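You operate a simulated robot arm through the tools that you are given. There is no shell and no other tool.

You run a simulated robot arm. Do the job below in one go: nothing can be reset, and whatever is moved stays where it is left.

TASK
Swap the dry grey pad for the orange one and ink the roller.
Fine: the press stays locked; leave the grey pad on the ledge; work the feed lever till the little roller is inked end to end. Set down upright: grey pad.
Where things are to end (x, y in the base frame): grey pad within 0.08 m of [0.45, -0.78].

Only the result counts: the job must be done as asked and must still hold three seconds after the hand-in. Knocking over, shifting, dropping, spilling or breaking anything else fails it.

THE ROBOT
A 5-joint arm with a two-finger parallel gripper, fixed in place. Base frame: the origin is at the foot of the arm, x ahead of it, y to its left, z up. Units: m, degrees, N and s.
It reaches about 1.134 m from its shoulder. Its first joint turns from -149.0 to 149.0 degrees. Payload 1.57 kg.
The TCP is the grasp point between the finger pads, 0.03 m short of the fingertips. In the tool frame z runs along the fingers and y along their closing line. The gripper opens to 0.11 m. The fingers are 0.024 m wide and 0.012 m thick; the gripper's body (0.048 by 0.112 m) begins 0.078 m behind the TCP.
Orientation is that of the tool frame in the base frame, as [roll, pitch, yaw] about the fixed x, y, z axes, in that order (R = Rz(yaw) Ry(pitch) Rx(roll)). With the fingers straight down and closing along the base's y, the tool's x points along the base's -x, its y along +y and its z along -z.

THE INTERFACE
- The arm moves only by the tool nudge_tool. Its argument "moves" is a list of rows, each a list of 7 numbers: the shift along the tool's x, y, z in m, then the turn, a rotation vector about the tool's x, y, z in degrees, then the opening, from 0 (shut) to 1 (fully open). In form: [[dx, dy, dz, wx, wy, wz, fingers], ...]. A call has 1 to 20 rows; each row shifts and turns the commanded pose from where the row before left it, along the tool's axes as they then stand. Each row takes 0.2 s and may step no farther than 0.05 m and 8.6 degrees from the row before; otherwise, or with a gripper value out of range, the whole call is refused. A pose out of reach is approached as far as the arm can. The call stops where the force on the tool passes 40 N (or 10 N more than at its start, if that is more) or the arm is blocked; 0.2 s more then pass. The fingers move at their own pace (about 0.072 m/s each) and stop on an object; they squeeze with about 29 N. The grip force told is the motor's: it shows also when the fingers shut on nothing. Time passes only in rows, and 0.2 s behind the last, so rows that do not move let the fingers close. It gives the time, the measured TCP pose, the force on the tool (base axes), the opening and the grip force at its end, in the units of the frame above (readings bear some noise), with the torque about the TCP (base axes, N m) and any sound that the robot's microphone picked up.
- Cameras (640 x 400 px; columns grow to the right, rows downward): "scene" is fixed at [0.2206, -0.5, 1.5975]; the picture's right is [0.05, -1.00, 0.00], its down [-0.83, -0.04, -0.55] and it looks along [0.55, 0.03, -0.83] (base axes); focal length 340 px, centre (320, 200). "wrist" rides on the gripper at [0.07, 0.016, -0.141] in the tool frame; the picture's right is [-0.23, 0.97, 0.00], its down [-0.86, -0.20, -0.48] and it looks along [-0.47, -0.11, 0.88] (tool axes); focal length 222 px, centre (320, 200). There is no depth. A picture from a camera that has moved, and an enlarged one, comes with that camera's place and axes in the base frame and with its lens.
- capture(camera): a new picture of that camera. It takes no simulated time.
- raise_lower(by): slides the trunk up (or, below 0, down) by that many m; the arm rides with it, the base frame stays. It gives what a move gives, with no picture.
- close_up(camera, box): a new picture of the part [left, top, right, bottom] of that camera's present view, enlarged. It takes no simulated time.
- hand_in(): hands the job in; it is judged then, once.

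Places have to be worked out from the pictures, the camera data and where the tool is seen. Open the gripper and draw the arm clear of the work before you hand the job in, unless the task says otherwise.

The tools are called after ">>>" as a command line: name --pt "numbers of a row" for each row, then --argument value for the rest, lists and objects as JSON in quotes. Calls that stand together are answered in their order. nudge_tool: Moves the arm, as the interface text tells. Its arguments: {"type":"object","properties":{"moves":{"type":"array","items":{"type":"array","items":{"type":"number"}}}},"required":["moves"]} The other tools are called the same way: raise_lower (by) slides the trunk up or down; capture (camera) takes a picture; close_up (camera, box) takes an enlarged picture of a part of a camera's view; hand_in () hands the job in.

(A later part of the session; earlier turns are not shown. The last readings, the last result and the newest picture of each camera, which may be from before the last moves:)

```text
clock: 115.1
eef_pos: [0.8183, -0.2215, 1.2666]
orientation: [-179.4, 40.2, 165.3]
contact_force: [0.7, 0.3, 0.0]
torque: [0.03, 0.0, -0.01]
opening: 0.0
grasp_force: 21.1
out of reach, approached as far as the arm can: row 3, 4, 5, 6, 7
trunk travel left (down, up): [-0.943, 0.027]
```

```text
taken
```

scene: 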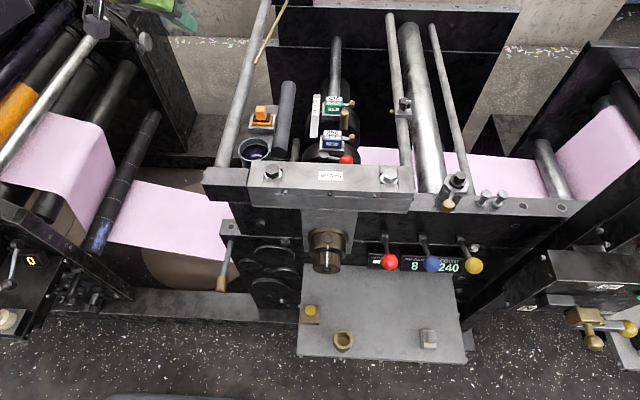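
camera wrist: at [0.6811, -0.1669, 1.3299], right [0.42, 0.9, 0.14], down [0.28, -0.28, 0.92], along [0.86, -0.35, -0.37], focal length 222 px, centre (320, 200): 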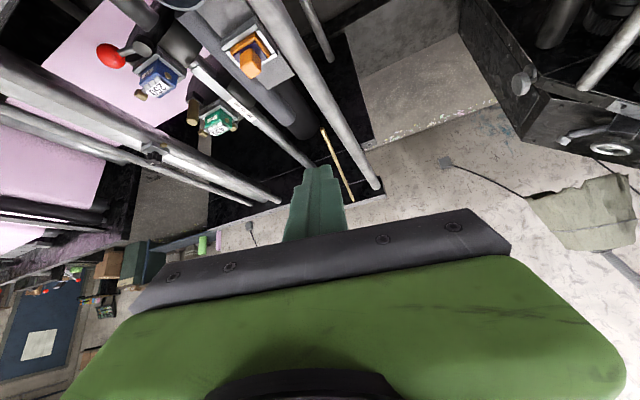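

>>> close_up --camera "wrist" --box '[230, 80, 400, 220]'

>>> close_up --camera "wrist" --box '[80, 20, 300, 180]'

>>> close_up --camera "wrist" --box '[300, 110, 400, 220]'

```text
2.86 times, centred on (315, 150) of wrist
camera zoom: at [0.6811, -0.1669, 1.3299], right [0.42, 0.9, 0.14], down [0.28, -0.28, 0.92], along [0.86, -0.35, -0.37], focal length 635 px, centre (334, 343)
```

zoom: 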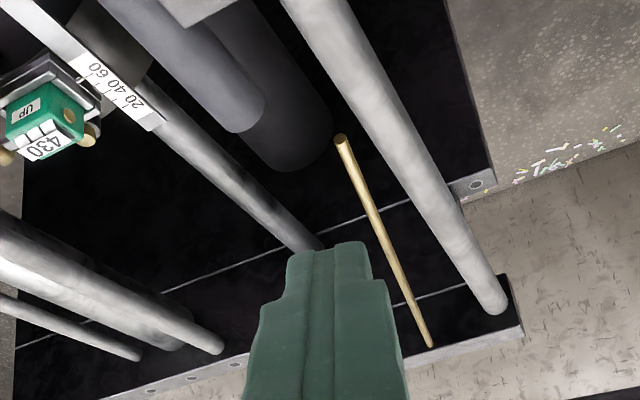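

```text
2.50 times, centred on (190, 100) of wrist
camera zoom: at [0.6811, -0.1669, 1.3299], right [0.42, 0.9, 0.14], down [0.28, -0.28, 0.92], along [0.86, -0.35, -0.37], focal length 555 px, centre (645, 450)
```

zoom: 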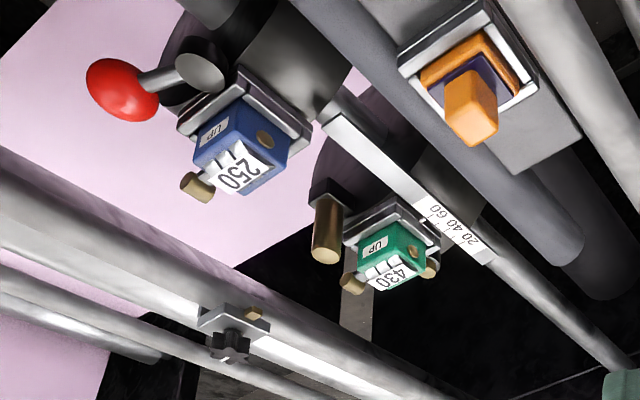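

```text
3.64 times, centred on (350, 165) of wrist
camera zoom: at [0.6811, -0.1669, 1.3299], right [0.42, 0.9, 0.14], down [0.28, -0.28, 0.92], along [0.86, -0.35, -0.37], focal length 808 px, centre (211, 327)
```

zoom: 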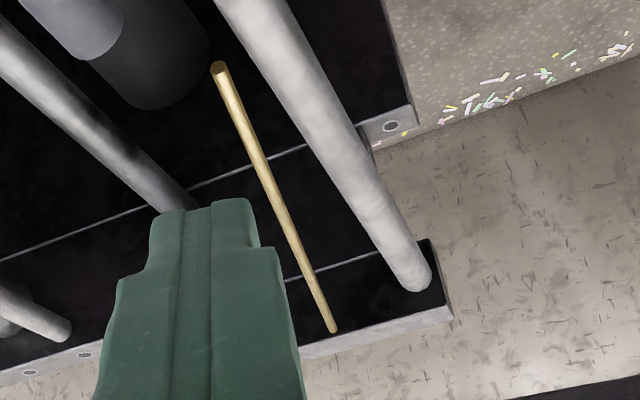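

The brass rod at the back is just a fixed rod on the far frame, and the red-ball lever and brass post are clamps on the numbering wheels. The brass-gripped rod remains the only operating handle at the inking station, and one stroke may ink only a little, so I'll go back and work it several full strokes while watching the roller.

>>> nudge_tool --pt "0 0 0 0 8 0 0" --pt "0 0 0 0 8 0 0" --pt "0 0 0 0 8 0 0" --pt "0 0 0 0 8 0 0" --pt "0 0 0 0 8 0 0" --pt "0 0 0 0 0 -7.5 0" --pt "0 0 0 0 0 -7.5 0"

>>> nudge_tool --pt "0.04 0 0 0 0 0 0.3" --pt "0.04 0 0 0 0 0 0.6" --pt "0.04 0 0 0 0 0 0.7" --pt "0.04 0 0 0 0 0 0.7" --pt "0.04 0 0 0 0 0 0.7" --pt "0.04 -0.006 0 0 0 0 0.7" --pt "0.03 -0.006 0 0 0 0 0.7" --pt "0.0 0 0 0 0 0 0.7"

>>> capture --camera "wrist"

```text
clock: 116.7
eef_pos: [0.8171, -0.2218, 1.2097]
orientation: [-179.5, -0.2, 180.0]
contact_force: [0.2, 0.6, 0.9]
torque: [0.0, 0.01, 0.01]
opening: 0.0002
grasp_force: 21.2
out of reach, approached as far as the arm can: row 1, 2, 3, 4
trunk travel left (down, up): [-0.943, 0.027]
```

```text
clock: 118.5
eef_pos: [0.546, -0.2321, 1.2112]
orientation: [-179.6, -0.2, 179.9]
contact_force: [0.5, -0.8, -0.3]
torque: [0.0, 0.0, 0.01]
opening: 0.077
grasp_force: 0.0
trunk travel left (down, up): [-0.943, 0.027]
```

```text
taken
camera wrist: at [0.4767, -0.2143, 1.3518], right [0.23, 0.97, -0.01], down [0.86, -0.2, 0.48], along [0.46, -0.12, -0.88], focal length 222 px, centre (320, 200)
```

wrist: 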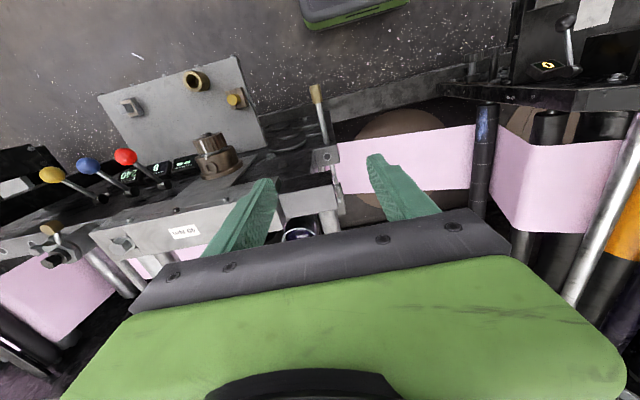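

The amber display on the left unit looks different now. I'll zoom on it.

>>> close_up --camera "wrist" --box '[500, 10, 620, 100]'

>>> close_up --camera "scene" --box '[0, 235, 60, 285]'

>>> close_up --camera "wrist" --box '[40, 130, 240, 210]'

```text
4.44 times, centred on (560, 55) of wrist
camera zoom: at [0.4767, -0.2143, 1.3518], right [0.23, 0.97, -0.01], down [0.86, -0.2, 0.48], along [0.46, -0.12, -0.88], focal length 987 px, centre (-747, 844)
```

zoom: 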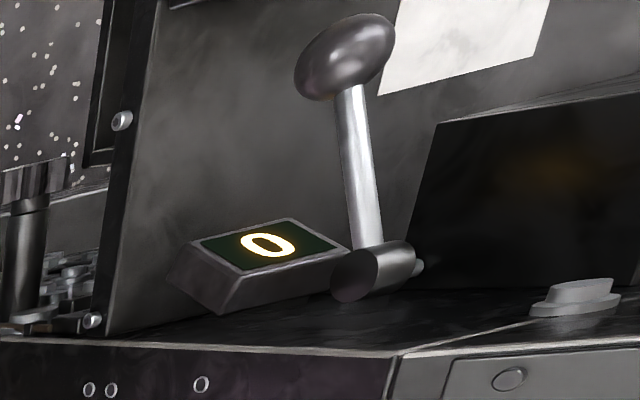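

```text
8.00 times, centred on (30, 260) of scene
camera zoom: at [0.2206, -0.5, 1.5975], right [0.05, -1.0, 0.0], down [-0.83, -0.04, -0.55], along [0.55, 0.03, -0.83], focal length 2718 px, centre (2640, -280)
```

zoom: 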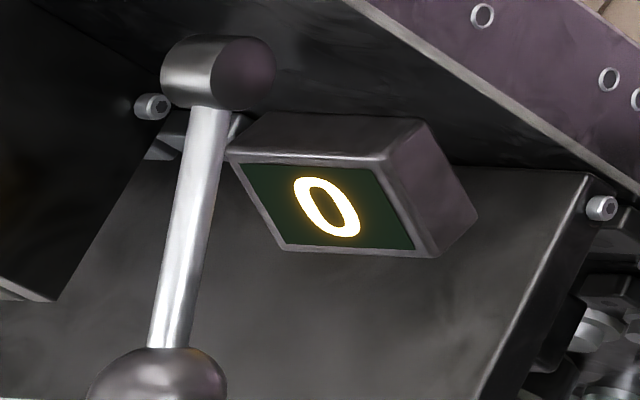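

```text
3.20 times, centred on (140, 170) of wrist
camera zoom: at [0.4767, -0.2143, 1.3518], right [0.23, 0.97, -0.01], down [0.86, -0.2, 0.48], along [0.46, -0.12, -0.88], focal length 711 px, centre (896, 296)
```

zoom: 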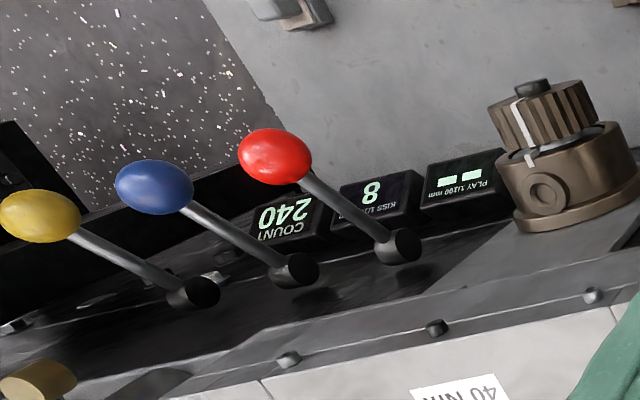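

Still "0", nothing changed there. I'll proceed to lower onto the brass grip and work several full strokes.

>>> nudge_tool --pt "0.013 -0.002 0 0 0 0 0.6" --pt "0.014 -0.001 0 0 0 0 0.6" --pt "0 0 0 0 0 0 0.6"

>>> raise_lower --by -0.25

>>> raise_lower --by -0.2

>>> close_up --camera "wrist" --box '[240, 80, 400, 230]'

```text
clock: 119.3
eef_pos: [0.5196, -0.2353, 1.2097]
orientation: [-179.6, -0.1, -179.9]
contact_force: [0.2, 0.0, 0.9]
torque: [0.0, 0.0, 0.02]
opening: 0.0662
grasp_force: 0.0
trunk travel left (down, up): [-0.943, 0.027]
```

```text
clock: 121.9
eef_pos: [0.5192, -0.2347, 0.9602]
orientation: [-179.6, -0.1, 179.8]
contact_force: [0.1, 0.5, 0.3]
torque: [-0.01, 0.01, 0.02]
opening: 0.066
grasp_force: 0.1
trunk travel left (down, up): [-0.693, 0.277]
```

```text
clock: 124.1
eef_pos: [0.5203, -0.2345, 0.7592]
orientation: [-179.6, -0.2, 179.9]
contact_force: [0.3, -0.2, -0.3]
torque: [0.01, 0.0, -0.03]
opening: 0.0659
grasp_force: 0.1
trunk travel left (down, up): [-0.493, 0.477]
```

```text
2.67 times, centred on (320, 155) of wrist
camera zoom: at [0.4497, -0.2175, 0.902], right [0.23, 0.97, -0.01], down [0.86, -0.2, 0.48], along [0.46, -0.12, -0.88], focal length 592 px, centre (320, 320)
```

zoom: 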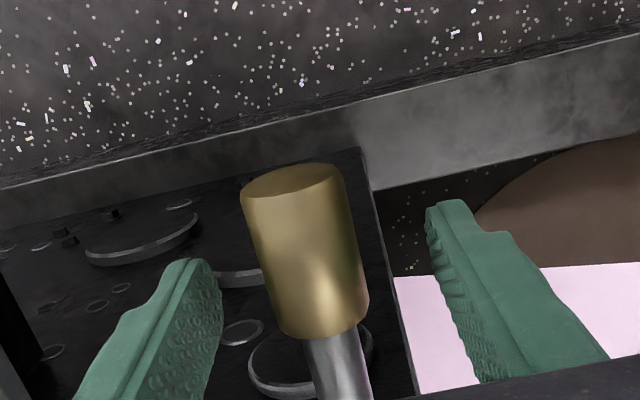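

Gripping the handle now and pushing the full stroke in, then checking the roller at the inner end.

>>> nudge_tool --pt "0 0 0 0 0 0 0.3" --pt "0 0 0 0 0 0 0.1" --pt "0 0 0 0 0 0 0" --pt "0 0 0 0 0 0 0" --pt "-0.01 0 0 0 0 0 0" --pt "-0.01 0 0 0 0 0 0" --pt "-0.01 0 0 0 0 0 0" --pt "-0.01 0 0 0 0 0 0" --pt "-0.01 0 0 0 0 0 0" --pt "-0.002 0 0 0 0 0 0" --pt "0 0 0 0 0 0 0"

>>> close_up --camera "scene" --box '[230, 75, 310, 165]'

>>> nudge_tool --pt "0.01 0 0 0 0 0 0" --pt "0.01 0 0 0 0 0 0" --pt "0.01 0 0 0 0 0 0" --pt "0.01 0 0 0 0 0 0" --pt "0.011 0 0 0 0 0 0" --pt "0 0 0 0 0 0 0" --pt "-0.011 0 0 0 0 0 0" --pt "-0.01 0 0 0 0 0 0" --pt "-0.01 0 0 0 0 0 0" --pt "-0.01 0 0 0 0 0 0" --pt "-0.01 0 0 0 0 0 0" --pt "0 0 0 0 0 0 0"

>>> close_up --camera "scene" --box '[230, 75, 310, 165]'

```text
clock: 126.5
eef_pos: [0.5696, -0.2353, 0.7603]
orientation: [-179.6, -0.3, -180.0]
contact_force: [-21.1, -2.4, -12.1]
torque: [0.05, -0.15, 0.06]
opening: 0.025
grasp_force: 36.7
trunk travel left (down, up): [-0.493, 0.477]
```

```text
4.44 times, centred on (270, 120) of scene
camera zoom: at [0.2206, -0.5, 1.5975], right [0.05, -1.0, 0.0], down [-0.83, -0.04, -0.55], along [0.55, 0.03, -0.83], focal length 1510 px, centre (542, 556)
```

zoom: 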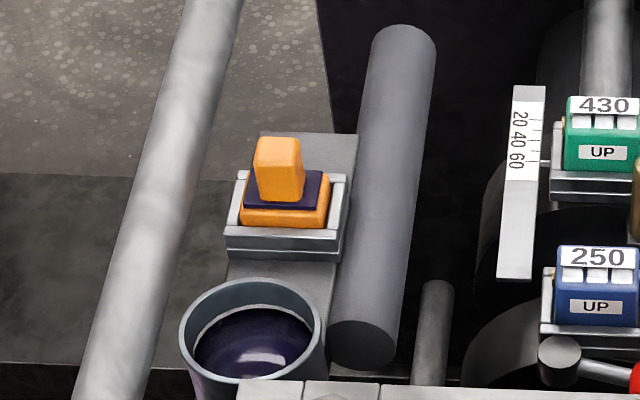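

```text
clock: 129.1
eef_pos: [0.5708, -0.236, 0.7604]
orientation: [-179.7, -0.3, 179.9]
contact_force: [-20.8, 3.2, -9.5]
torque: [0.11, 0.25, 0.09]
opening: 0.0253
grasp_force: 36.3
trunk travel left (down, up): [-0.493, 0.477]
```

```text
4.44 times, centred on (270, 120) of scene
camera zoom: at [0.2206, -0.5, 1.5975], right [0.05, -1.0, 0.0], down [-0.83, -0.04, -0.55], along [0.55, 0.03, -0.83], focal length 1510 px, centre (542, 556)
```

zoom: 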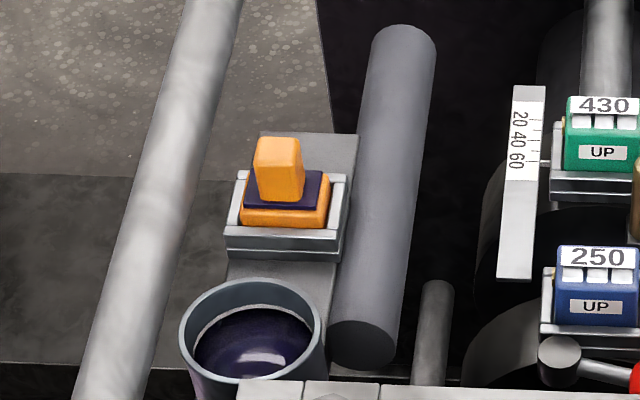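

Still no ink after repeated strokes, so this isn't the ink feed. I'll pull the rod fully back to its original outer stop and release it.

>>> nudge_tool --pt "0.01 0 0 0 0 0 0" --pt "0.01 0 0 0 0 0 0" --pt "0.01 0 0 0 0 0 0" --pt "0.01 0 0 0 0 0 0" --pt "0.01 0 0 0 0 0 0" --pt "0.002 0 0 0 0 0 0" --pt "0 0 0 0 0 0 0"

>>> close_up --camera "wrist" --box '[240, 80, 400, 230]'

>>> close_up --camera "scene" --box '[195, 200, 265, 300]'

```text
clock: 130.7
eef_pos: [0.5203, -0.2349, 0.7602]
orientation: [-179.6, -0.1, -179.9]
contact_force: [9.4, 1.2, 11.5]
torque: [0.07, 0.99, -0.02]
opening: 0.0251
grasp_force: 37.0
trunk travel left (down, up): [-0.493, 0.477]
```

```text
2.67 times, centred on (320, 155) of wrist
camera zoom: at [0.4497, -0.2174, 0.9021], right [0.23, 0.97, -0.01], down [0.86, -0.2, 0.48], along [0.46, -0.11, -0.88], focal length 592 px, centre (320, 320)
```

zoom: 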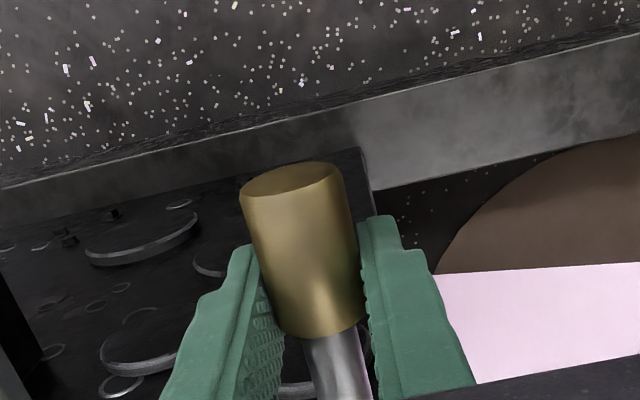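

```text
4.00 times, centred on (230, 250) of scene
camera zoom: at [0.2206, -0.5, 1.5975], right [0.05, -1.0, 0.0], down [-0.83, -0.04, -0.55], along [0.55, 0.03, -0.83], focal length 1359 px, centre (680, 0)
```

zoom: 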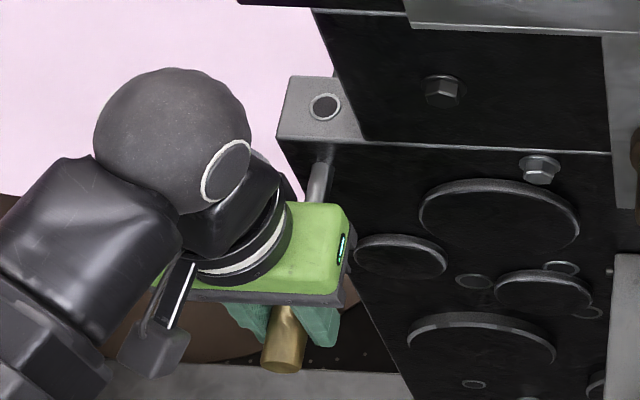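

The rod is back at its outer stop. I'll release it and survey the left unit with the black-knob lever and counter for any label.

>>> nudge_tool --pt "0 0 0 0 0 0 0.3" --pt "0 0 0 0 0 0 0.6" --pt "0 0 0 0 0 0 0.7"

>>> raise_lower --by 0.25

>>> raise_lower --by 0.2

>>> nudge_tool --pt "-0.03 0.03 0 0 0 0 0.3" --pt "-0.03 0.04 0 0 0 0 0" --pt "0 0.045 0 0 0 0 0" --pt "0 0.045 0 0 0 0 0" --pt "0 0.045 0 0 0 0 0" --pt "0 0.045 0 0 0 0 0" --pt "0 0.045 0 0 0 0 0" --pt "0 0.045 0 0 0 0 0" --pt "0 0.045 0 0 0 0 0" --pt "0 0.045 0 0 0 0 0"

>>> capture --camera "wrist"

>>> capture --camera "scene"

```text
clock: 131.5
eef_pos: [0.519, -0.2343, 0.76]
orientation: [-179.6, -0.2, 179.9]
contact_force: [-0.7, -0.3, 0.2]
torque: [0.0, 0.04, -0.01]
opening: 0.077
grasp_force: 0.0
trunk travel left (down, up): [-0.493, 0.477]
```

```text
clock: 134.1
eef_pos: [0.5197, -0.2357, 1.0098]
orientation: [-179.6, -0.1, 180.0]
contact_force: [0.4, -0.5, -0.1]
torque: [0.01, 0.01, 0.0]
opening: 0.077
grasp_force: 0.1
trunk travel left (down, up): [-0.743, 0.227]
```

```text
clock: 136.2
eef_pos: [0.5196, -0.2361, 1.209]
orientation: [-179.6, -0.1, 180.0]
contact_force: [0.1, -0.6, 0.4]
torque: [0.03, 0.0, -0.02]
opening: 0.0769
grasp_force: 0.0
trunk travel left (down, up): [-0.943, 0.027]
```

```text
clock: 138.4
eef_pos: [0.5807, 0.196, 1.2104]
orientation: [-179.5, 0.0, -180.0]
contact_force: [0.0, -0.5, -0.4]
torque: [0.02, 0.01, 0.03]
opening: 0.0
grasp_force: 21.6
out of reach, approached as far as the arm can: row 9
trunk travel left (down, up): [-0.943, 0.027]
```

```text
taken
camera wrist: at [0.5116, 0.2142, 1.3517], right [0.23, 0.97, -0.01], down [0.86, -0.2, 0.48], along [0.46, -0.12, -0.88], focal length 222 px, centre (320, 200)
```

wrist: 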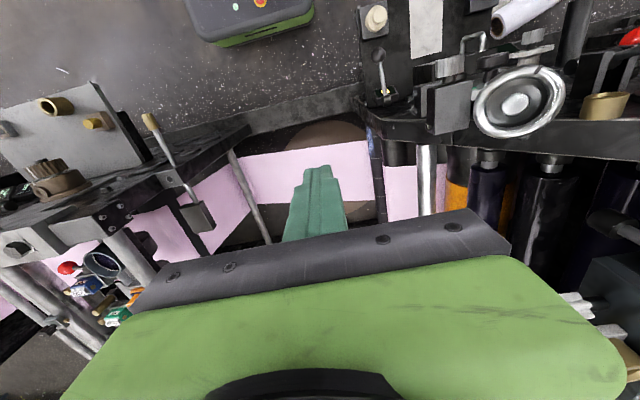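

```text
taken
```

scene: 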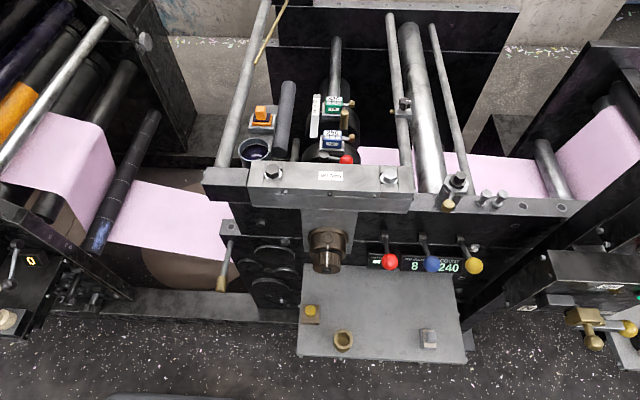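

There is a lot more at the left that I hadn't seen (handwheel, red-ball lever, brass cup). I'll zoom on that area.

>>> close_up --camera "wrist" --box '[350, 0, 640, 170]'

>>> close_up --camera "wrist" --box '[420, 0, 640, 130]'

>>> close_up --camera "wrist" --box '[340, 0, 460, 140]'

>>> close_up --camera "wrist" --box '[440, 130, 640, 300]'

```text
2.21 times, centred on (495, 85) of wrist
camera zoom: at [0.5116, 0.2142, 1.3517], right [0.23, 0.97, -0.01], down [0.86, -0.2, 0.48], along [0.46, -0.12, -0.88], focal length 490 px, centre (-66, 454)
```

zoom: 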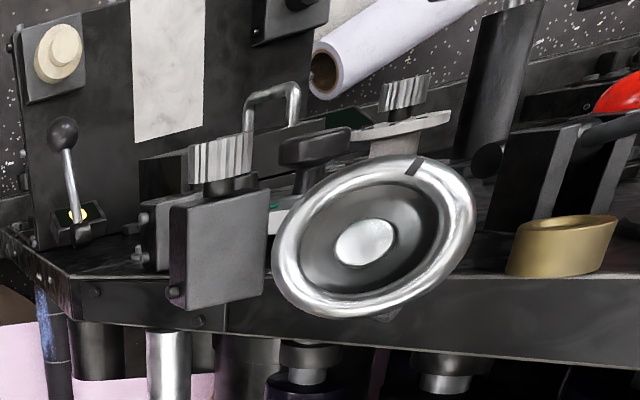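

```text
2.91 times, centred on (530, 65) of wrist
camera zoom: at [0.5116, 0.2142, 1.3517], right [0.23, 0.97, -0.01], down [0.86, -0.2, 0.48], along [0.46, -0.12, -0.88], focal length 646 px, centre (-291, 593)
```

zoom: 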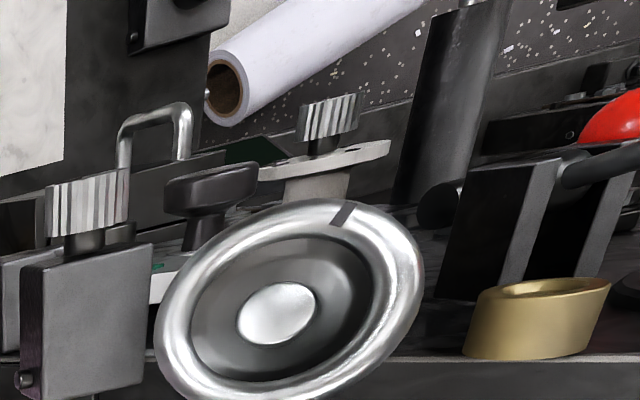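

```text
2.86 times, centred on (400, 70) of wrist
camera zoom: at [0.5116, 0.2142, 1.3517], right [0.23, 0.97, -0.01], down [0.86, -0.2, 0.48], along [0.46, -0.12, -0.88], focal length 635 px, centre (91, 571)
```

zoom: 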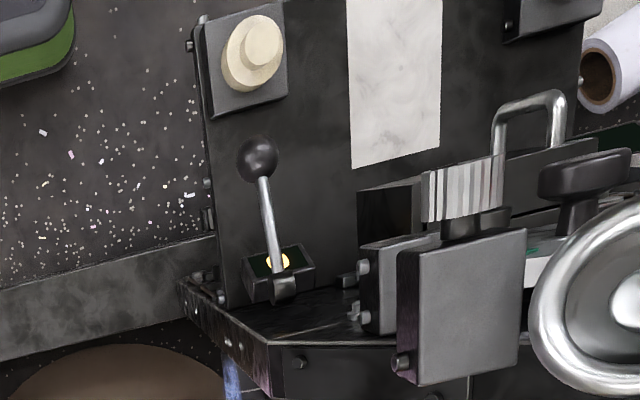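

```text
2.35 times, centred on (540, 215) of wrist
camera zoom: at [0.5116, 0.2142, 1.3517], right [0.23, 0.97, -0.01], down [0.86, -0.2, 0.48], along [0.46, -0.12, -0.88], focal length 523 px, centre (-198, 165)
```

zoom: 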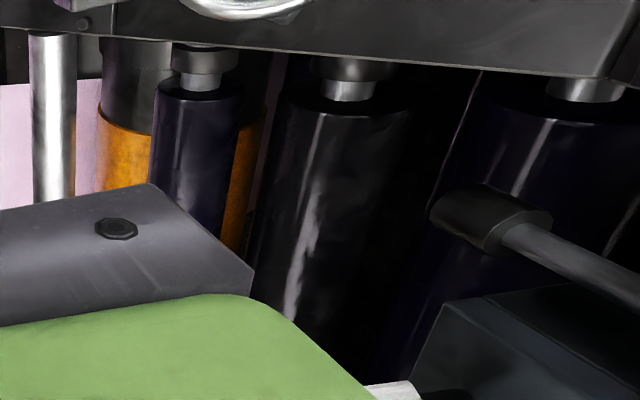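

There's another assembly at the far left with a red-ball lever and a brass cup. I'll move further left at this height to see it properly.

>>> nudge_tool --pt "0.02 0.04 0 0 0 0 0" --pt "0.02 0.04 0 0 0 0 0" --pt "0.0 0.04 0 0 0 0 0" --pt "0.0 0.04 0 0 0 0 0" --pt "0.0 0.04 0 0 0 0 0" --pt "0.0 0.04 0 0 0 0 0"

>>> capture --camera "wrist"

>>> close_up --camera "wrist" --box '[380, 0, 640, 190]'

>>> close_up --camera "wrist" --box '[180, 0, 440, 190]'

```text
clock: 139.8
eef_pos: [0.5394, 0.4345, 1.2107]
orientation: [-179.6, 0.0, 179.9]
contact_force: [-0.1, -0.4, -0.2]
torque: [0.01, 0.03, 0.0]
opening: 0.0
grasp_force: 20.9
out of reach, approached as far as the arm can: row 4
trunk travel left (down, up): [-0.943, 0.027]
```

```text
taken
camera wrist: at [0.47, 0.4529, 1.3518], right [0.23, 0.97, -0.01], down [0.86, -0.2, 0.48], along [0.46, -0.12, -0.88], focal length 222 px, centre (320, 200)
```

wrist: 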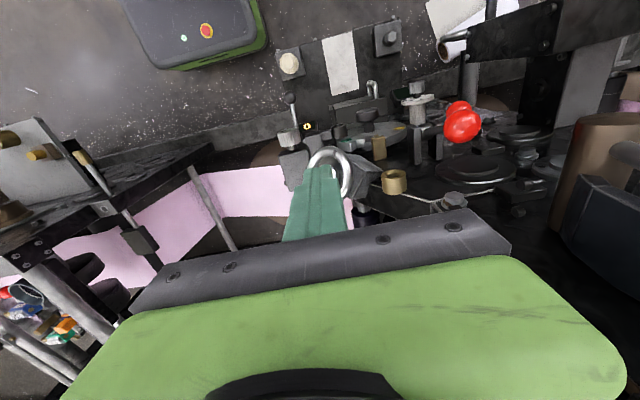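

```text
2.11 times, centred on (510, 95) of wrist
camera zoom: at [0.47, 0.4529, 1.3518], right [0.23, 0.97, -0.01], down [0.86, -0.2, 0.48], along [0.46, -0.12, -0.88], focal length 468 px, centre (-80, 421)
```

zoom: 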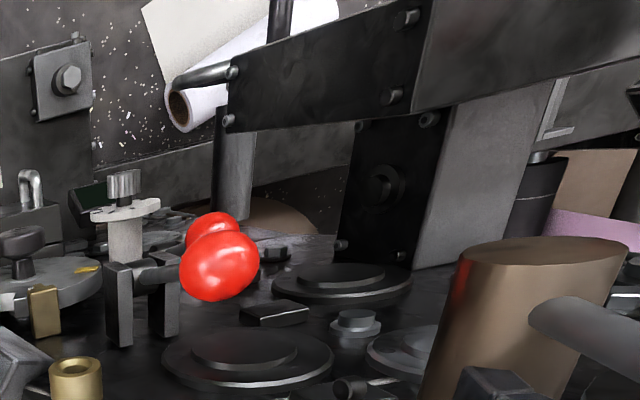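

```text
2.11 times, centred on (310, 95) of wrist
camera zoom: at [0.47, 0.4529, 1.3518], right [0.23, 0.97, -0.01], down [0.86, -0.2, 0.48], along [0.46, -0.12, -0.88], focal length 468 px, centre (341, 421)
```

zoom: 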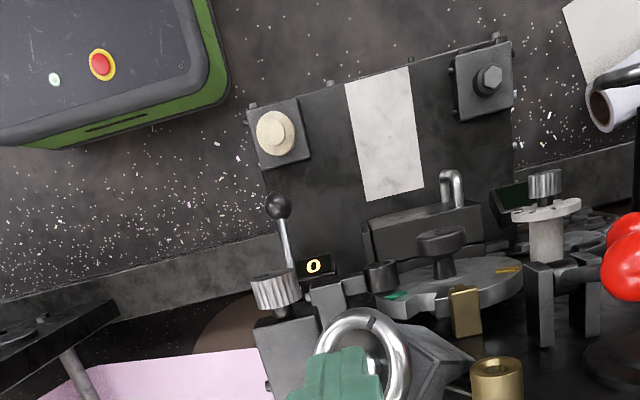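

That's a separate print station with its own controls, unrelated to the little numbering roller. I'll go back toward the front panel of the middle station and look at the three ball levers from close range for markings.

>>> nudge_tool --pt "-0.03 -0.04 0 0 0 0 0" --pt "-0.03 -0.04 0 0 0 0 0" --pt "-0.02 -0.04 0 0 0 0 0" --pt "0 -0.045 0 0 0 0 0" --pt "0 -0.045 0 0 0 0 0" --pt "0 -0.045 0 0 0 0 0" --pt "0 -0.045 0 0 0 0 0" --pt "0 -0.045 0 0 0 0 0" --pt "0 -0.045 0 0 0 0 0" --pt "0 -0.045 0 0 0 0 0" --pt "0 -0.045 0 0 0 0 0" --pt "0 -0.045 0 0 0 0 0" --pt "0 -0.045 0 0 0 0 0" --pt "0 -0.045 0 0 0 0 0" --pt "0 -0.045 0 0 0 0 0" --pt "0.02 -0.045 0 0 0 0 0" --pt "0.03 -0.04 0 0 0 0 0" --pt "0.03 -0.04 0 0 0 0 0" --pt "0.03 -0.04 0 0 0 0 0"

>>> nudge_tool --pt "0.03 -0.04 0 0 0 0 0" --pt "0.03 -0.04 0 0 0 0 0" --pt "0.03 -0.04 0 0 0 0 0" --pt "0.02 -0.04 0 0 0 0 0" --pt "0.01 -0.04 0 0 0 0 0"

>>> capture --camera "wrist"

```text
clock: 143.8
eef_pos: [0.5074, -0.3915, 1.2107]
orientation: [-179.7, -0.1, -180.0]
contact_force: [-0.8, -0.4, -0.2]
torque: [0.0, -0.06, 0.01]
opening: 0.0
grasp_force: 21.5
out of reach, approached as far as the arm can: row 3, 14
trunk travel left (down, up): [-0.943, 0.027]
```

```text
clock: 145.0
eef_pos: [0.3888, -0.5933, 1.2088]
orientation: [-179.7, -0.1, -180.0]
contact_force: [-0.6, -0.2, 0.2]
torque: [0.03, -0.01, 0.02]
opening: 0.0
grasp_force: 21.4
out of reach, approached as far as the arm can: row 5
trunk travel left (down, up): [-0.943, 0.027]
```

```text
taken
camera wrist: at [0.3184, -0.5757, 1.3516], right [0.23, 0.97, -0.01], down [0.86, -0.2, 0.48], along [0.46, -0.11, -0.88], focal length 222 px, centre (320, 200)
```

wrist: 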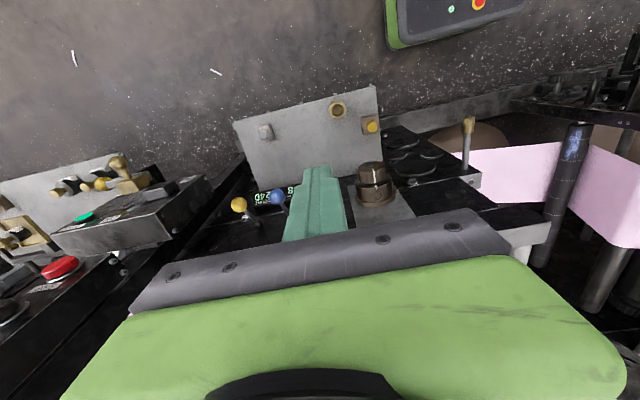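

I'll turn the tool toward the panel and tilt outward here, staying high, to look at the panel face more frontally.

>>> nudge_tool --pt "0 0 0 0 0 7.5 0" --pt "0 0 0 0 0 7.5 0" --pt "0 0 0 0 0 7.5 0" --pt "0 0 0 0 0 7.5 0" --pt "0 0 0 0 -8 0 0" --pt "0 0 0 0 -8 0 0" --pt "0 0 0 0 -8 0 0"

>>> capture --camera "wrist"

>>> capture --camera "scene"

```text
clock: 146.6
eef_pos: [0.3886, -0.5899, 1.2318]
orientation: [-179.6, 24.2, 150.0]
contact_force: [-1.0, 0.3, -0.2]
torque: [0.02, -0.01, -0.02]
opening: 0.0
grasp_force: 21.2
out of reach, approached as far as the arm can: row 5, 6, 7
trunk travel left (down, up): [-0.943, 0.027]
```

```text
taken
camera wrist: at [0.2913, -0.5138, 1.3319], right [0.67, 0.74, 0.09], down [0.41, -0.46, 0.79], along [0.62, -0.49, -0.61], focal length 222 px, centre (320, 200)
```

wrist: 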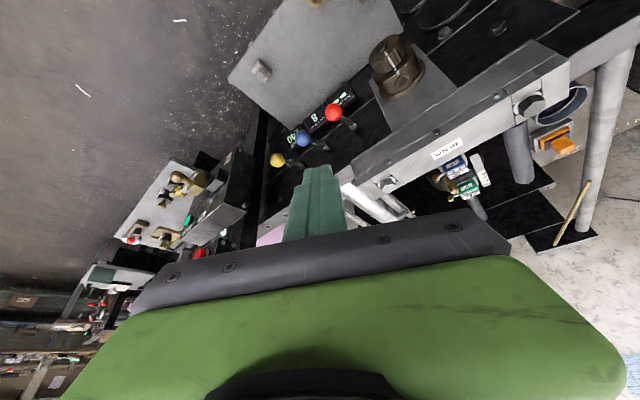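

```text
taken
```

scene: 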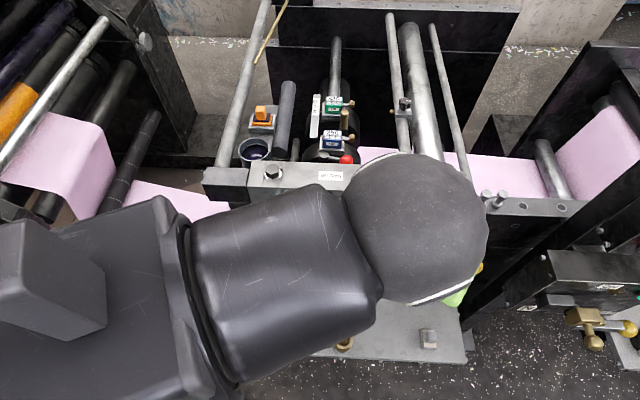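

The tilt works here. I'll lower 0.2 m and tilt a bit more to face the panel.

>>> raise_lower --by -0.18

>>> nudge_tool --pt "0 0 0 0 -8 0 0" --pt "0 0 0 0 -8 0 0" --pt "0 0 0 0 -8 0 0"

>>> capture --camera "wrist"

>>> close_up --camera "wrist" --box '[200, 30, 480, 200]'

```text
clock: 148.6
eef_pos: [0.3903, -0.5905, 1.0514]
orientation: [-179.6, 24.0, 150.1]
contact_force: [-0.9, 0.1, 0.2]
torque: [-0.02, 0.03, 0.0]
opening: 0.0
grasp_force: 21.0
trunk travel left (down, up): [-0.763, 0.207]
```

```text
clock: 149.4
eef_pos: [0.3897, -0.5899, 1.1098]
orientation: [-179.4, 48.0, 150.3]
contact_force: [-0.1, 0.6, -0.2]
torque: [-0.01, 0.01, -0.01]
opening: 0.0
grasp_force: 21.2
out of reach, approached as far as the arm can: row 1, 2, 3
trunk travel left (down, up): [-0.763, 0.207]
```

```text
taken
camera wrist: at [0.2656, -0.4989, 1.152], right [0.62, 0.77, 0.16], down [0.09, -0.28, 0.96], along [0.78, -0.58, -0.24], focal length 222 px, centre (320, 200)
```

wrist: 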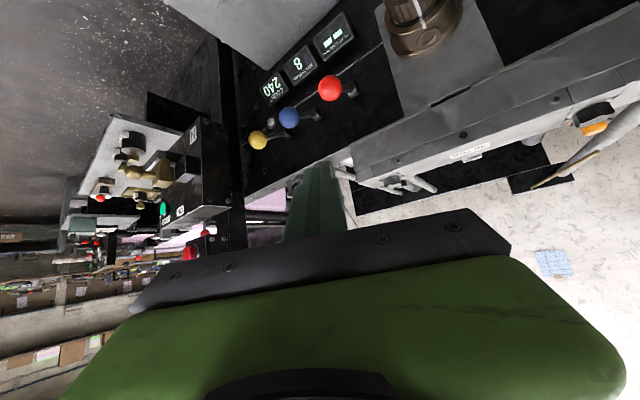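

```text
2.29 times, centred on (340, 115) of wrist
camera zoom: at [0.2656, -0.4989, 1.152], right [0.62, 0.77, 0.16], down [0.09, -0.28, 0.96], along [0.78, -0.58, -0.24], focal length 508 px, centre (274, 394)
```

zoom: 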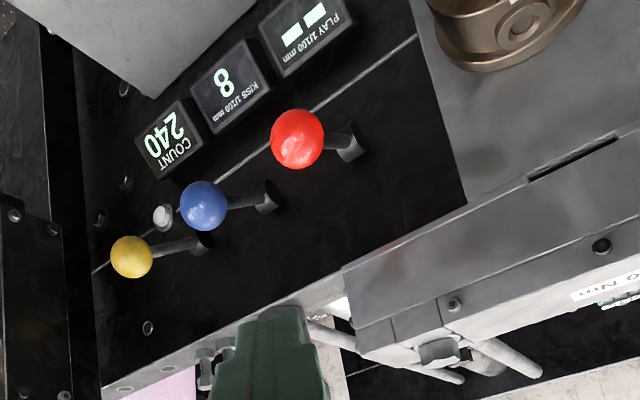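

The panel levers truly carry no labels. I'll turn the view to the left half of the station's front, in case a lever sits below the bar by the roller's axle.

>>> nudge_tool --pt "0 0 0 0 8 0 0" --pt "0 0 0 0 8 0 0" --pt "0 0 0 0 8 0 0" --pt "0 0 0 0 8 0 0" --pt "0 0 0 0 8 0 0" --pt "0 0 0 0 8 0 0" --pt "0 0 0 0 0 -8 0" --pt "0 0 0 0 0 -8 0" --pt "0 0 0 0 0 -8 0" --pt "0 0 0 0 0 -8 0" --pt "0 0 0 0 0 -8 0" --pt "0 0 0 0 0 -8 0" --pt "0 0 0 0 -8 0 0" --pt "0 0 0 0 -8 0 0" --pt "0 0 0 0 -8 0 0" --pt "0 0 0 0 -8 0 0" --pt "0 0 0 0 -8 0 0"

>>> capture --camera "wrist"

>>> close_up --camera "wrist" --box '[300, 0, 560, 200]'

```text
clock: 153.0
eef_pos: [0.3893, -0.59, 1.0859]
orientation: [-179.7, 39.8, -161.9]
contact_force: [0.4, -0.8, -0.4]
torque: [0.01, 0.0, 0.02]
opening: 0.0
grasp_force: 21.0
out of reach, approached as far as the arm can: row 1, 2, 3, 4, 5, 14, 15, 16, 17
trunk travel left (down, up): [-0.763, 0.207]
```

```text
taken
camera wrist: at [0.2462, -0.618, 1.1495], right [-0.13, 0.98, 0.14], down [0.39, -0.08, 0.92], along [0.91, 0.18, -0.38], focal length 222 px, centre (320, 200)
```

wrist: 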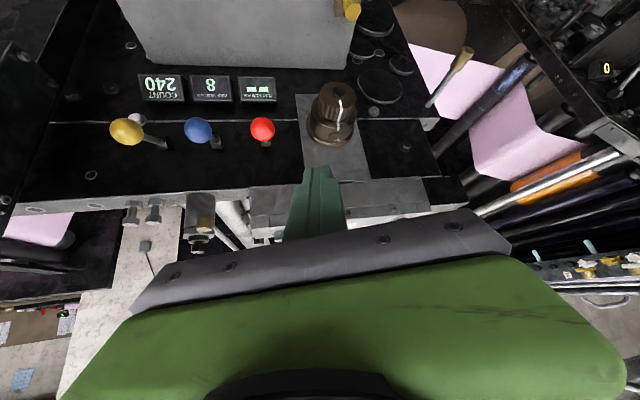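

```text
2.00 times, centred on (430, 100) of wrist
camera zoom: at [0.2462, -0.618, 1.1495], right [-0.13, 0.98, 0.14], down [0.39, -0.08, 0.92], along [0.91, 0.18, -0.38], focal length 444 px, centre (100, 400)
```

zoom: 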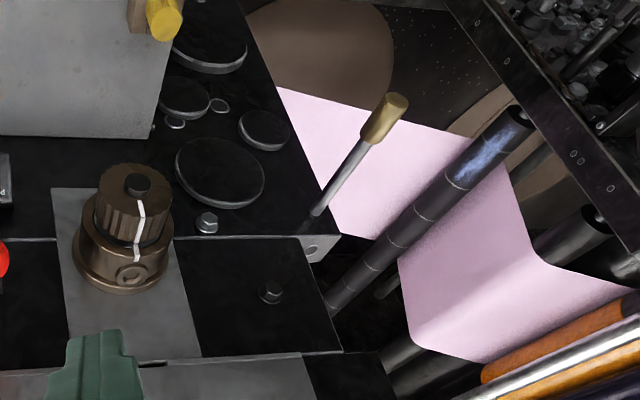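

There's no other lever on the left front: only the rod and the three ball levers belong to this station. I'll level the tool and go above the blue ball lever to test gently whether it moves and what it does.

>>> nudge_tool --pt "0 0 0 0 8 0 0" --pt "0 0 0 0 8 0 0" --pt "0 0 0 0 8 0 0" --pt "0 0 0 0 8 0 0" --pt "0 0 0 0 8 0 0" --pt "0 0 0 0 0 6 0.2" --pt "0 0 0 0 0 6 0.4" --pt "0 0 0 0 0 6.1 0.55"

>>> nudge_tool --pt "-0.022 -0.0225 0 0 0 0 0.55" --pt "-0.022 -0.0225 0 0 0 0 0.55" --pt "-0.022 -0.0225 0 0 0 0 0.55" --pt "-0.022 -0.0225 0 0 0 0 0.55" --pt "-0.022 -0.0225 0 0 0 0 0.55" --pt "-0.022 -0.0225 0 0 0 0 0.55"

>>> capture --camera "wrist"

>>> close_up --camera "wrist" --box '[220, 60, 420, 200]'

```text
clock: 154.8
eef_pos: [0.3886, -0.5897, 1.0299]
orientation: [-179.6, -0.2, 179.8]
contact_force: [-0.2, 0.3, -0.7]
torque: [0.0, 0.04, 0.02]
opening: 0.0605
grasp_force: 0.0
out of reach, approached as far as the arm can: row 1, 2, 3, 4
trunk travel left (down, up): [-0.763, 0.207]
```

```text
clock: 156.2
eef_pos: [0.5215, -0.7267, 1.0294]
orientation: [-179.7, -0.2, 180.0]
contact_force: [0.0, 0.0, 0.3]
torque: [0.03, 0.02, 0.02]
opening: 0.0604
grasp_force: 0.0
trunk travel left (down, up): [-0.763, 0.207]
```

```text
taken
camera wrist: at [0.4526, -0.7099, 1.1717], right [0.23, 0.97, -0.01], down [0.86, -0.2, 0.48], along [0.46, -0.12, -0.88], focal length 222 px, centre (320, 200)
```

wrist: 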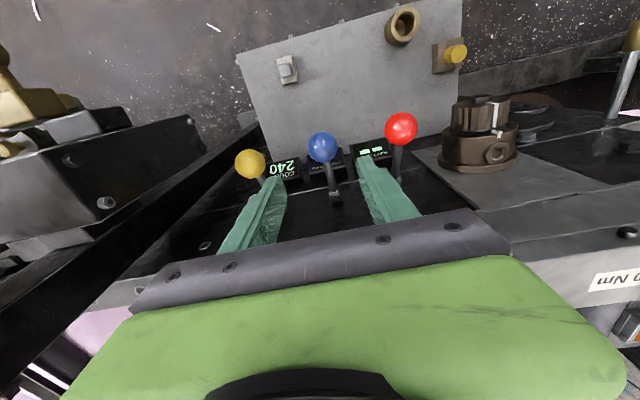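

```text
2.86 times, centred on (320, 130) of wrist
camera zoom: at [0.4526, -0.7099, 1.1717], right [0.23, 0.97, -0.01], down [0.86, -0.2, 0.48], along [0.46, -0.12, -0.88], focal length 635 px, centre (320, 400)
```

zoom: 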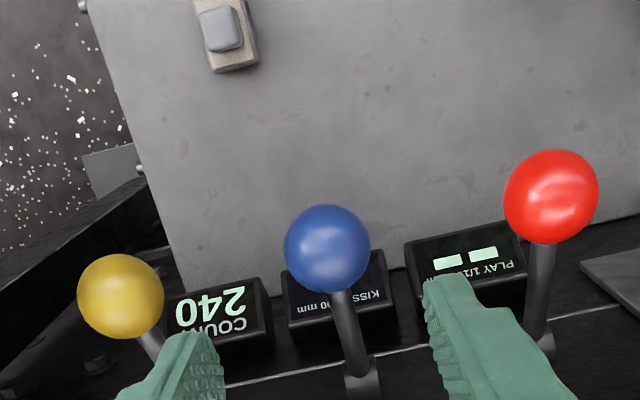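

I'm right above the blue ball, which is centered between the fingers. I'll lower so the fingers straddle it, close lightly, and test a few millimetres downward.

>>> raise_lower --by -0.116

>>> nudge_tool --pt "0 0.001 0 0 0 0 0.45" --pt "0 0 0 0 0 0 0.3" --pt "0 0 0 0 0 0 0" --pt "0 0 0 0 0 0 0" --pt "0 0 0 0 0 0 0"

>>> close_up --camera "wrist" --box '[220, 60, 420, 200]'

```text
clock: 157.7
eef_pos: [0.5226, -0.7263, 0.9141]
orientation: [-179.6, -0.1, 179.8]
contact_force: [-0.1, -0.6, 0.5]
torque: [0.02, 0.01, -0.01]
opening: 0.0606
grasp_force: 0.1
trunk travel left (down, up): [-0.647, 0.323]
```

```text
clock: 158.9
eef_pos: [0.5219, -0.7268, 0.9147]
orientation: [-179.7, -0.2, 179.9]
contact_force: [-3.2, 12.0, -5.8]
torque: [0.05, 0.07, 0.04]
opening: 0.0352
grasp_force: 42.5
trunk travel left (down, up): [-0.647, 0.323]
```

```text
2.86 times, centred on (320, 130) of wrist
camera zoom: at [0.452, -0.7075, 1.0562], right [0.23, 0.97, -0.01], down [0.86, -0.2, 0.48], along [0.46, -0.11, -0.88], focal length 635 px, centre (320, 400)
```

zoom: 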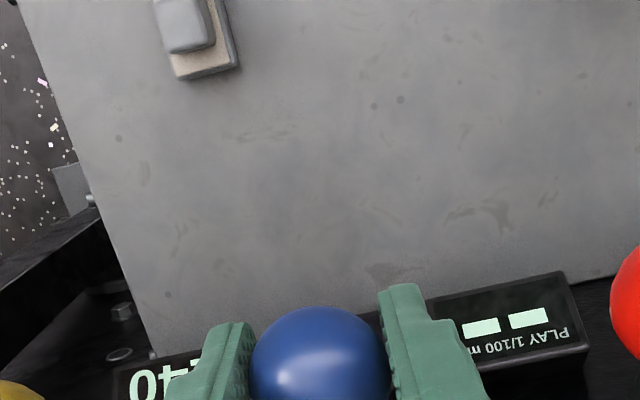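

Gripped. Now a gentle test: lower 4 mm.

>>> raise_lower --by -0.004

>>> raise_lower --by -0.004

>>> close_up --camera "scene" --box '[360, 200, 500, 300]'

```text
clock: 159.4
eef_pos: [0.5216, -0.7256, 0.9124]
orientation: [-179.5, -0.1, 179.9]
contact_force: [-3.1, 5.6, 12.0]
torque: [0.02, -0.95, 0.02]
opening: 0.0354
grasp_force: 42.6
trunk travel left (down, up): [-0.643, 0.327]
```

```text
clock: 160.0
eef_pos: [0.5189, -0.7257, 0.9077]
orientation: [-179.6, -0.2, 179.8]
contact_force: [-11.9, 7.2, 11.6]
torque: [-0.27, -0.6, 0.03]
opening: 0.0357
grasp_force: 42.5
trunk travel left (down, up): [-0.639, 0.331]
```

```text
4.00 times, centred on (430, 250) of scene
camera zoom: at [0.2206, -0.5, 1.5975], right [0.05, -1.0, 0.0], down [-0.83, -0.04, -0.55], along [0.55, 0.03, -0.83], focal length 1359 px, centre (-120, 0)
```

zoom: 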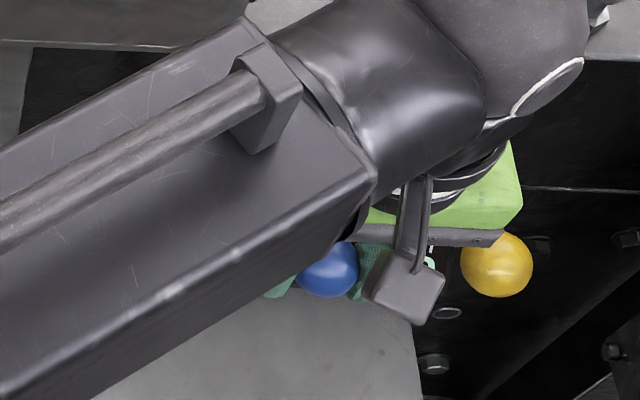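

The blue lever is hinged and moves with about 12 N. I'll check whether anything changed at the roller or the displays.

>>> capture --camera "scene"

>>> close_up --camera "scene" --box '[220, 70, 380, 180]'

```text
taken
```

scene: 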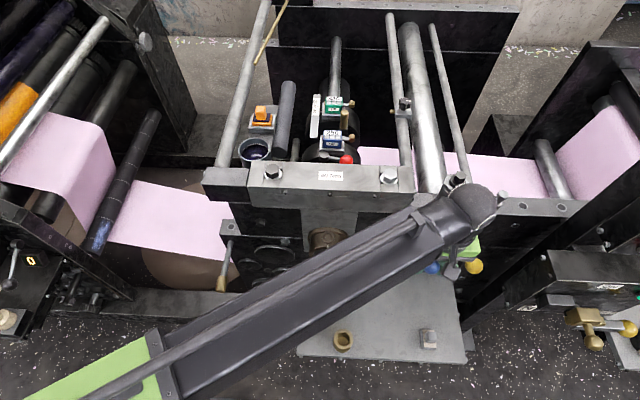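

```text
3.64 times, centred on (300, 125) of scene
camera zoom: at [0.2206, -0.5, 1.5975], right [0.05, -1.0, 0.0], down [-0.83, -0.04, -0.55], along [0.55, 0.03, -0.83], focal length 1236 px, centre (393, 473)
```

zoom: 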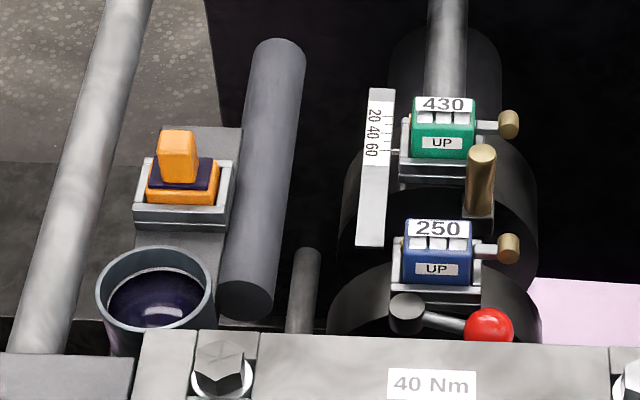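

No change at the roller from this small movement. I'll continue the blue lever's stroke downward along its arc in small steps, watching forces, displays and roller.

>>> nudge_tool --pt "0.003 0 0 0 0 0 0" --pt "0 0 0 0 0 0 0"

>>> raise_lower --by -0.01

>>> nudge_tool --pt "0.004 0 0 0 0 0 0" --pt "0 0 0 0 0 0 0"

>>> raise_lower --by -0.01

>>> close_up --camera "scene" --box '[220, 70, 380, 180]'

>>> close_up --camera "wrist" --box '[180, 60, 460, 220]'

```text
clock: 160.6
eef_pos: [0.5188, -0.7244, 0.9074]
orientation: [-179.5, -0.1, 180.0]
contact_force: [-1.2, 1.1, 14.2]
torque: [-0.07, -1.2, -0.03]
opening: 0.0355
grasp_force: 42.8
trunk travel left (down, up): [-0.639, 0.331]
```

```text
clock: 161.2
eef_pos: [0.5157, -0.7248, 0.8977]
orientation: [-179.5, -0.2, 179.8]
contact_force: [-16.0, 7.7, 7.5]
torque: [-0.5, -0.12, -0.02]
opening: 0.0356
grasp_force: 42.7
trunk travel left (down, up): [-0.629, 0.341]
```

```text
clock: 161.8
eef_pos: [0.5155, -0.7246, 0.8965]
orientation: [-179.6, 0.0, 180.0]
contact_force: [-1.2, 5.2, 6.9]
torque: [0.08, -0.68, -0.42]
opening: 0.0355
grasp_force: 42.2
trunk travel left (down, up): [-0.629, 0.341]
```

```text
clock: 162.3
eef_pos: [0.5133, -0.7251, 0.8873]
orientation: [-179.6, -0.2, 179.7]
contact_force: [-9.4, 8.6, 5.7]
torque: [-0.47, -0.26, 0.07]
opening: 0.0355
grasp_force: 42.2
trunk travel left (down, up): [-0.619, 0.351]
```

```text
3.64 times, centred on (300, 125) of scene
camera zoom: at [0.2206, -0.5, 1.5975], right [0.05, -1.0, 0.0], down [-0.83, -0.04, -0.55], along [0.55, 0.03, -0.83], focal length 1236 px, centre (393, 473)
```

zoom: 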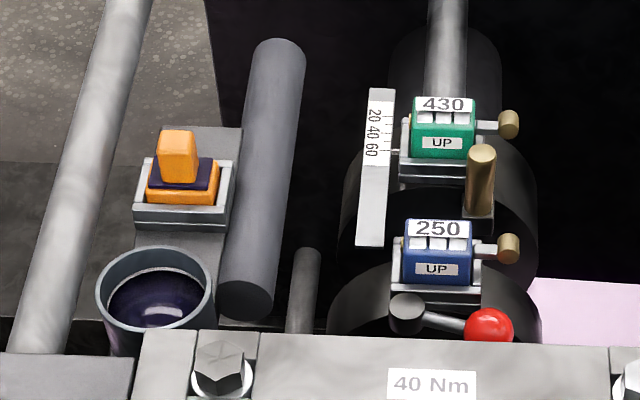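

```text
2.29 times, centred on (320, 140) of wrist
camera zoom: at [0.4442, -0.7073, 1.0291], right [0.23, 0.97, -0.01], down [0.86, -0.2, 0.48], along [0.46, -0.12, -0.88], focal length 508 px, centre (320, 337)
```

zoom: 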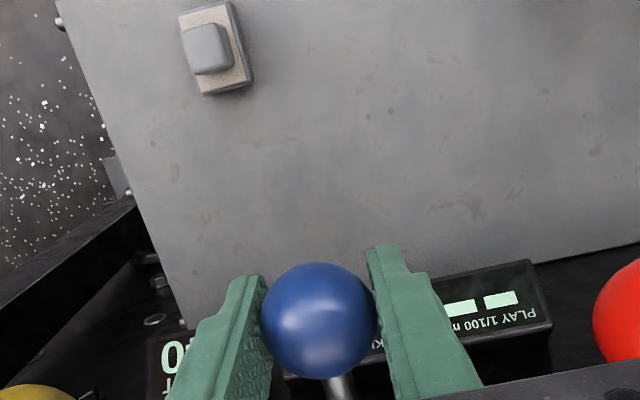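

It keeps moving smoothly, with no change at the roller yet. Continuing the stroke further down.

>>> nudge_tool --pt "0.004 0 0 0 0 0 0" --pt "0 0 0 0 0 0 0"

>>> raise_lower --by -0.015

>>> nudge_tool --pt "0.002 0 0 0 0 0 0" --pt "0 0 0 0 0 0 0"

>>> raise_lower --by -0.015

>>> raise_lower --by -0.01

>>> close_up --camera "scene" --box '[220, 70, 380, 180]'

```text
clock: 162.9
eef_pos: [0.5133, -0.7245, 0.8873]
orientation: [-179.5, 0.1, 179.9]
contact_force: [11.2, -0.4, 10.3]
torque: [0.0, -1.07, 0.0]
opening: 0.0355
grasp_force: 43.2
trunk travel left (down, up): [-0.619, 0.351]
```

```text
clock: 163.6
eef_pos: [0.51, -0.7245, 0.8717]
orientation: [-179.8, -0.4, 179.9]
contact_force: [-2.3, 6.8, 1.4]
torque: [-0.43, -0.09, -0.02]
opening: 0.0356
grasp_force: 42.0
trunk travel left (down, up): [-0.604, 0.366]
```

```text
clock: 164.2
eef_pos: [0.5107, -0.7255, 0.872]
orientation: [-179.6, -0.3, 179.9]
contact_force: [4.2, 1.9, 1.8]
torque: [0.06, -0.04, -0.28]
opening: 0.0355
grasp_force: 42.6
trunk travel left (down, up): [-0.604, 0.366]
```

```text
clock: 164.8
eef_pos: [0.5098, -0.7246, 0.8563]
orientation: [-179.7, -0.3, 179.9]
contact_force: [0.0, 0.9, 4.5]
torque: [-0.39, -0.37, 0.02]
opening: 0.0353
grasp_force: 42.3
trunk travel left (down, up): [-0.589, 0.381]
```

```text
clock: 165.4
eef_pos: [0.5097, -0.7251, 0.8471]
orientation: [-179.6, 0.0, 179.8]
contact_force: [2.2, -1.7, 6.0]
torque: [-0.31, -0.42, 0.0]
opening: 0.0355
grasp_force: 42.3
trunk travel left (down, up): [-0.579, 0.391]
```

```text
3.64 times, centred on (300, 125) of scene
camera zoom: at [0.2206, -0.5, 1.5975], right [0.05, -1.0, 0.0], down [-0.83, -0.04, -0.55], along [0.55, 0.03, -0.83], focal length 1236 px, centre (393, 473)
```

zoom: 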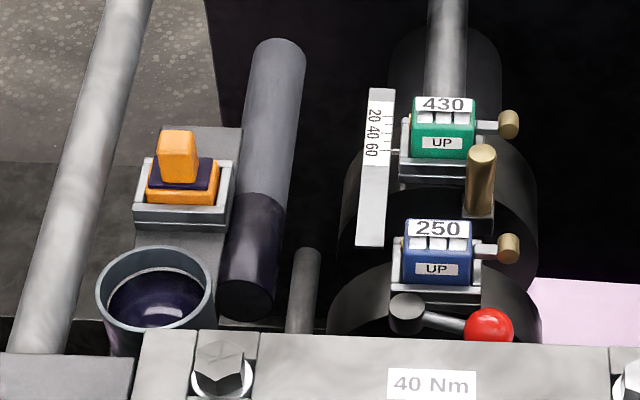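

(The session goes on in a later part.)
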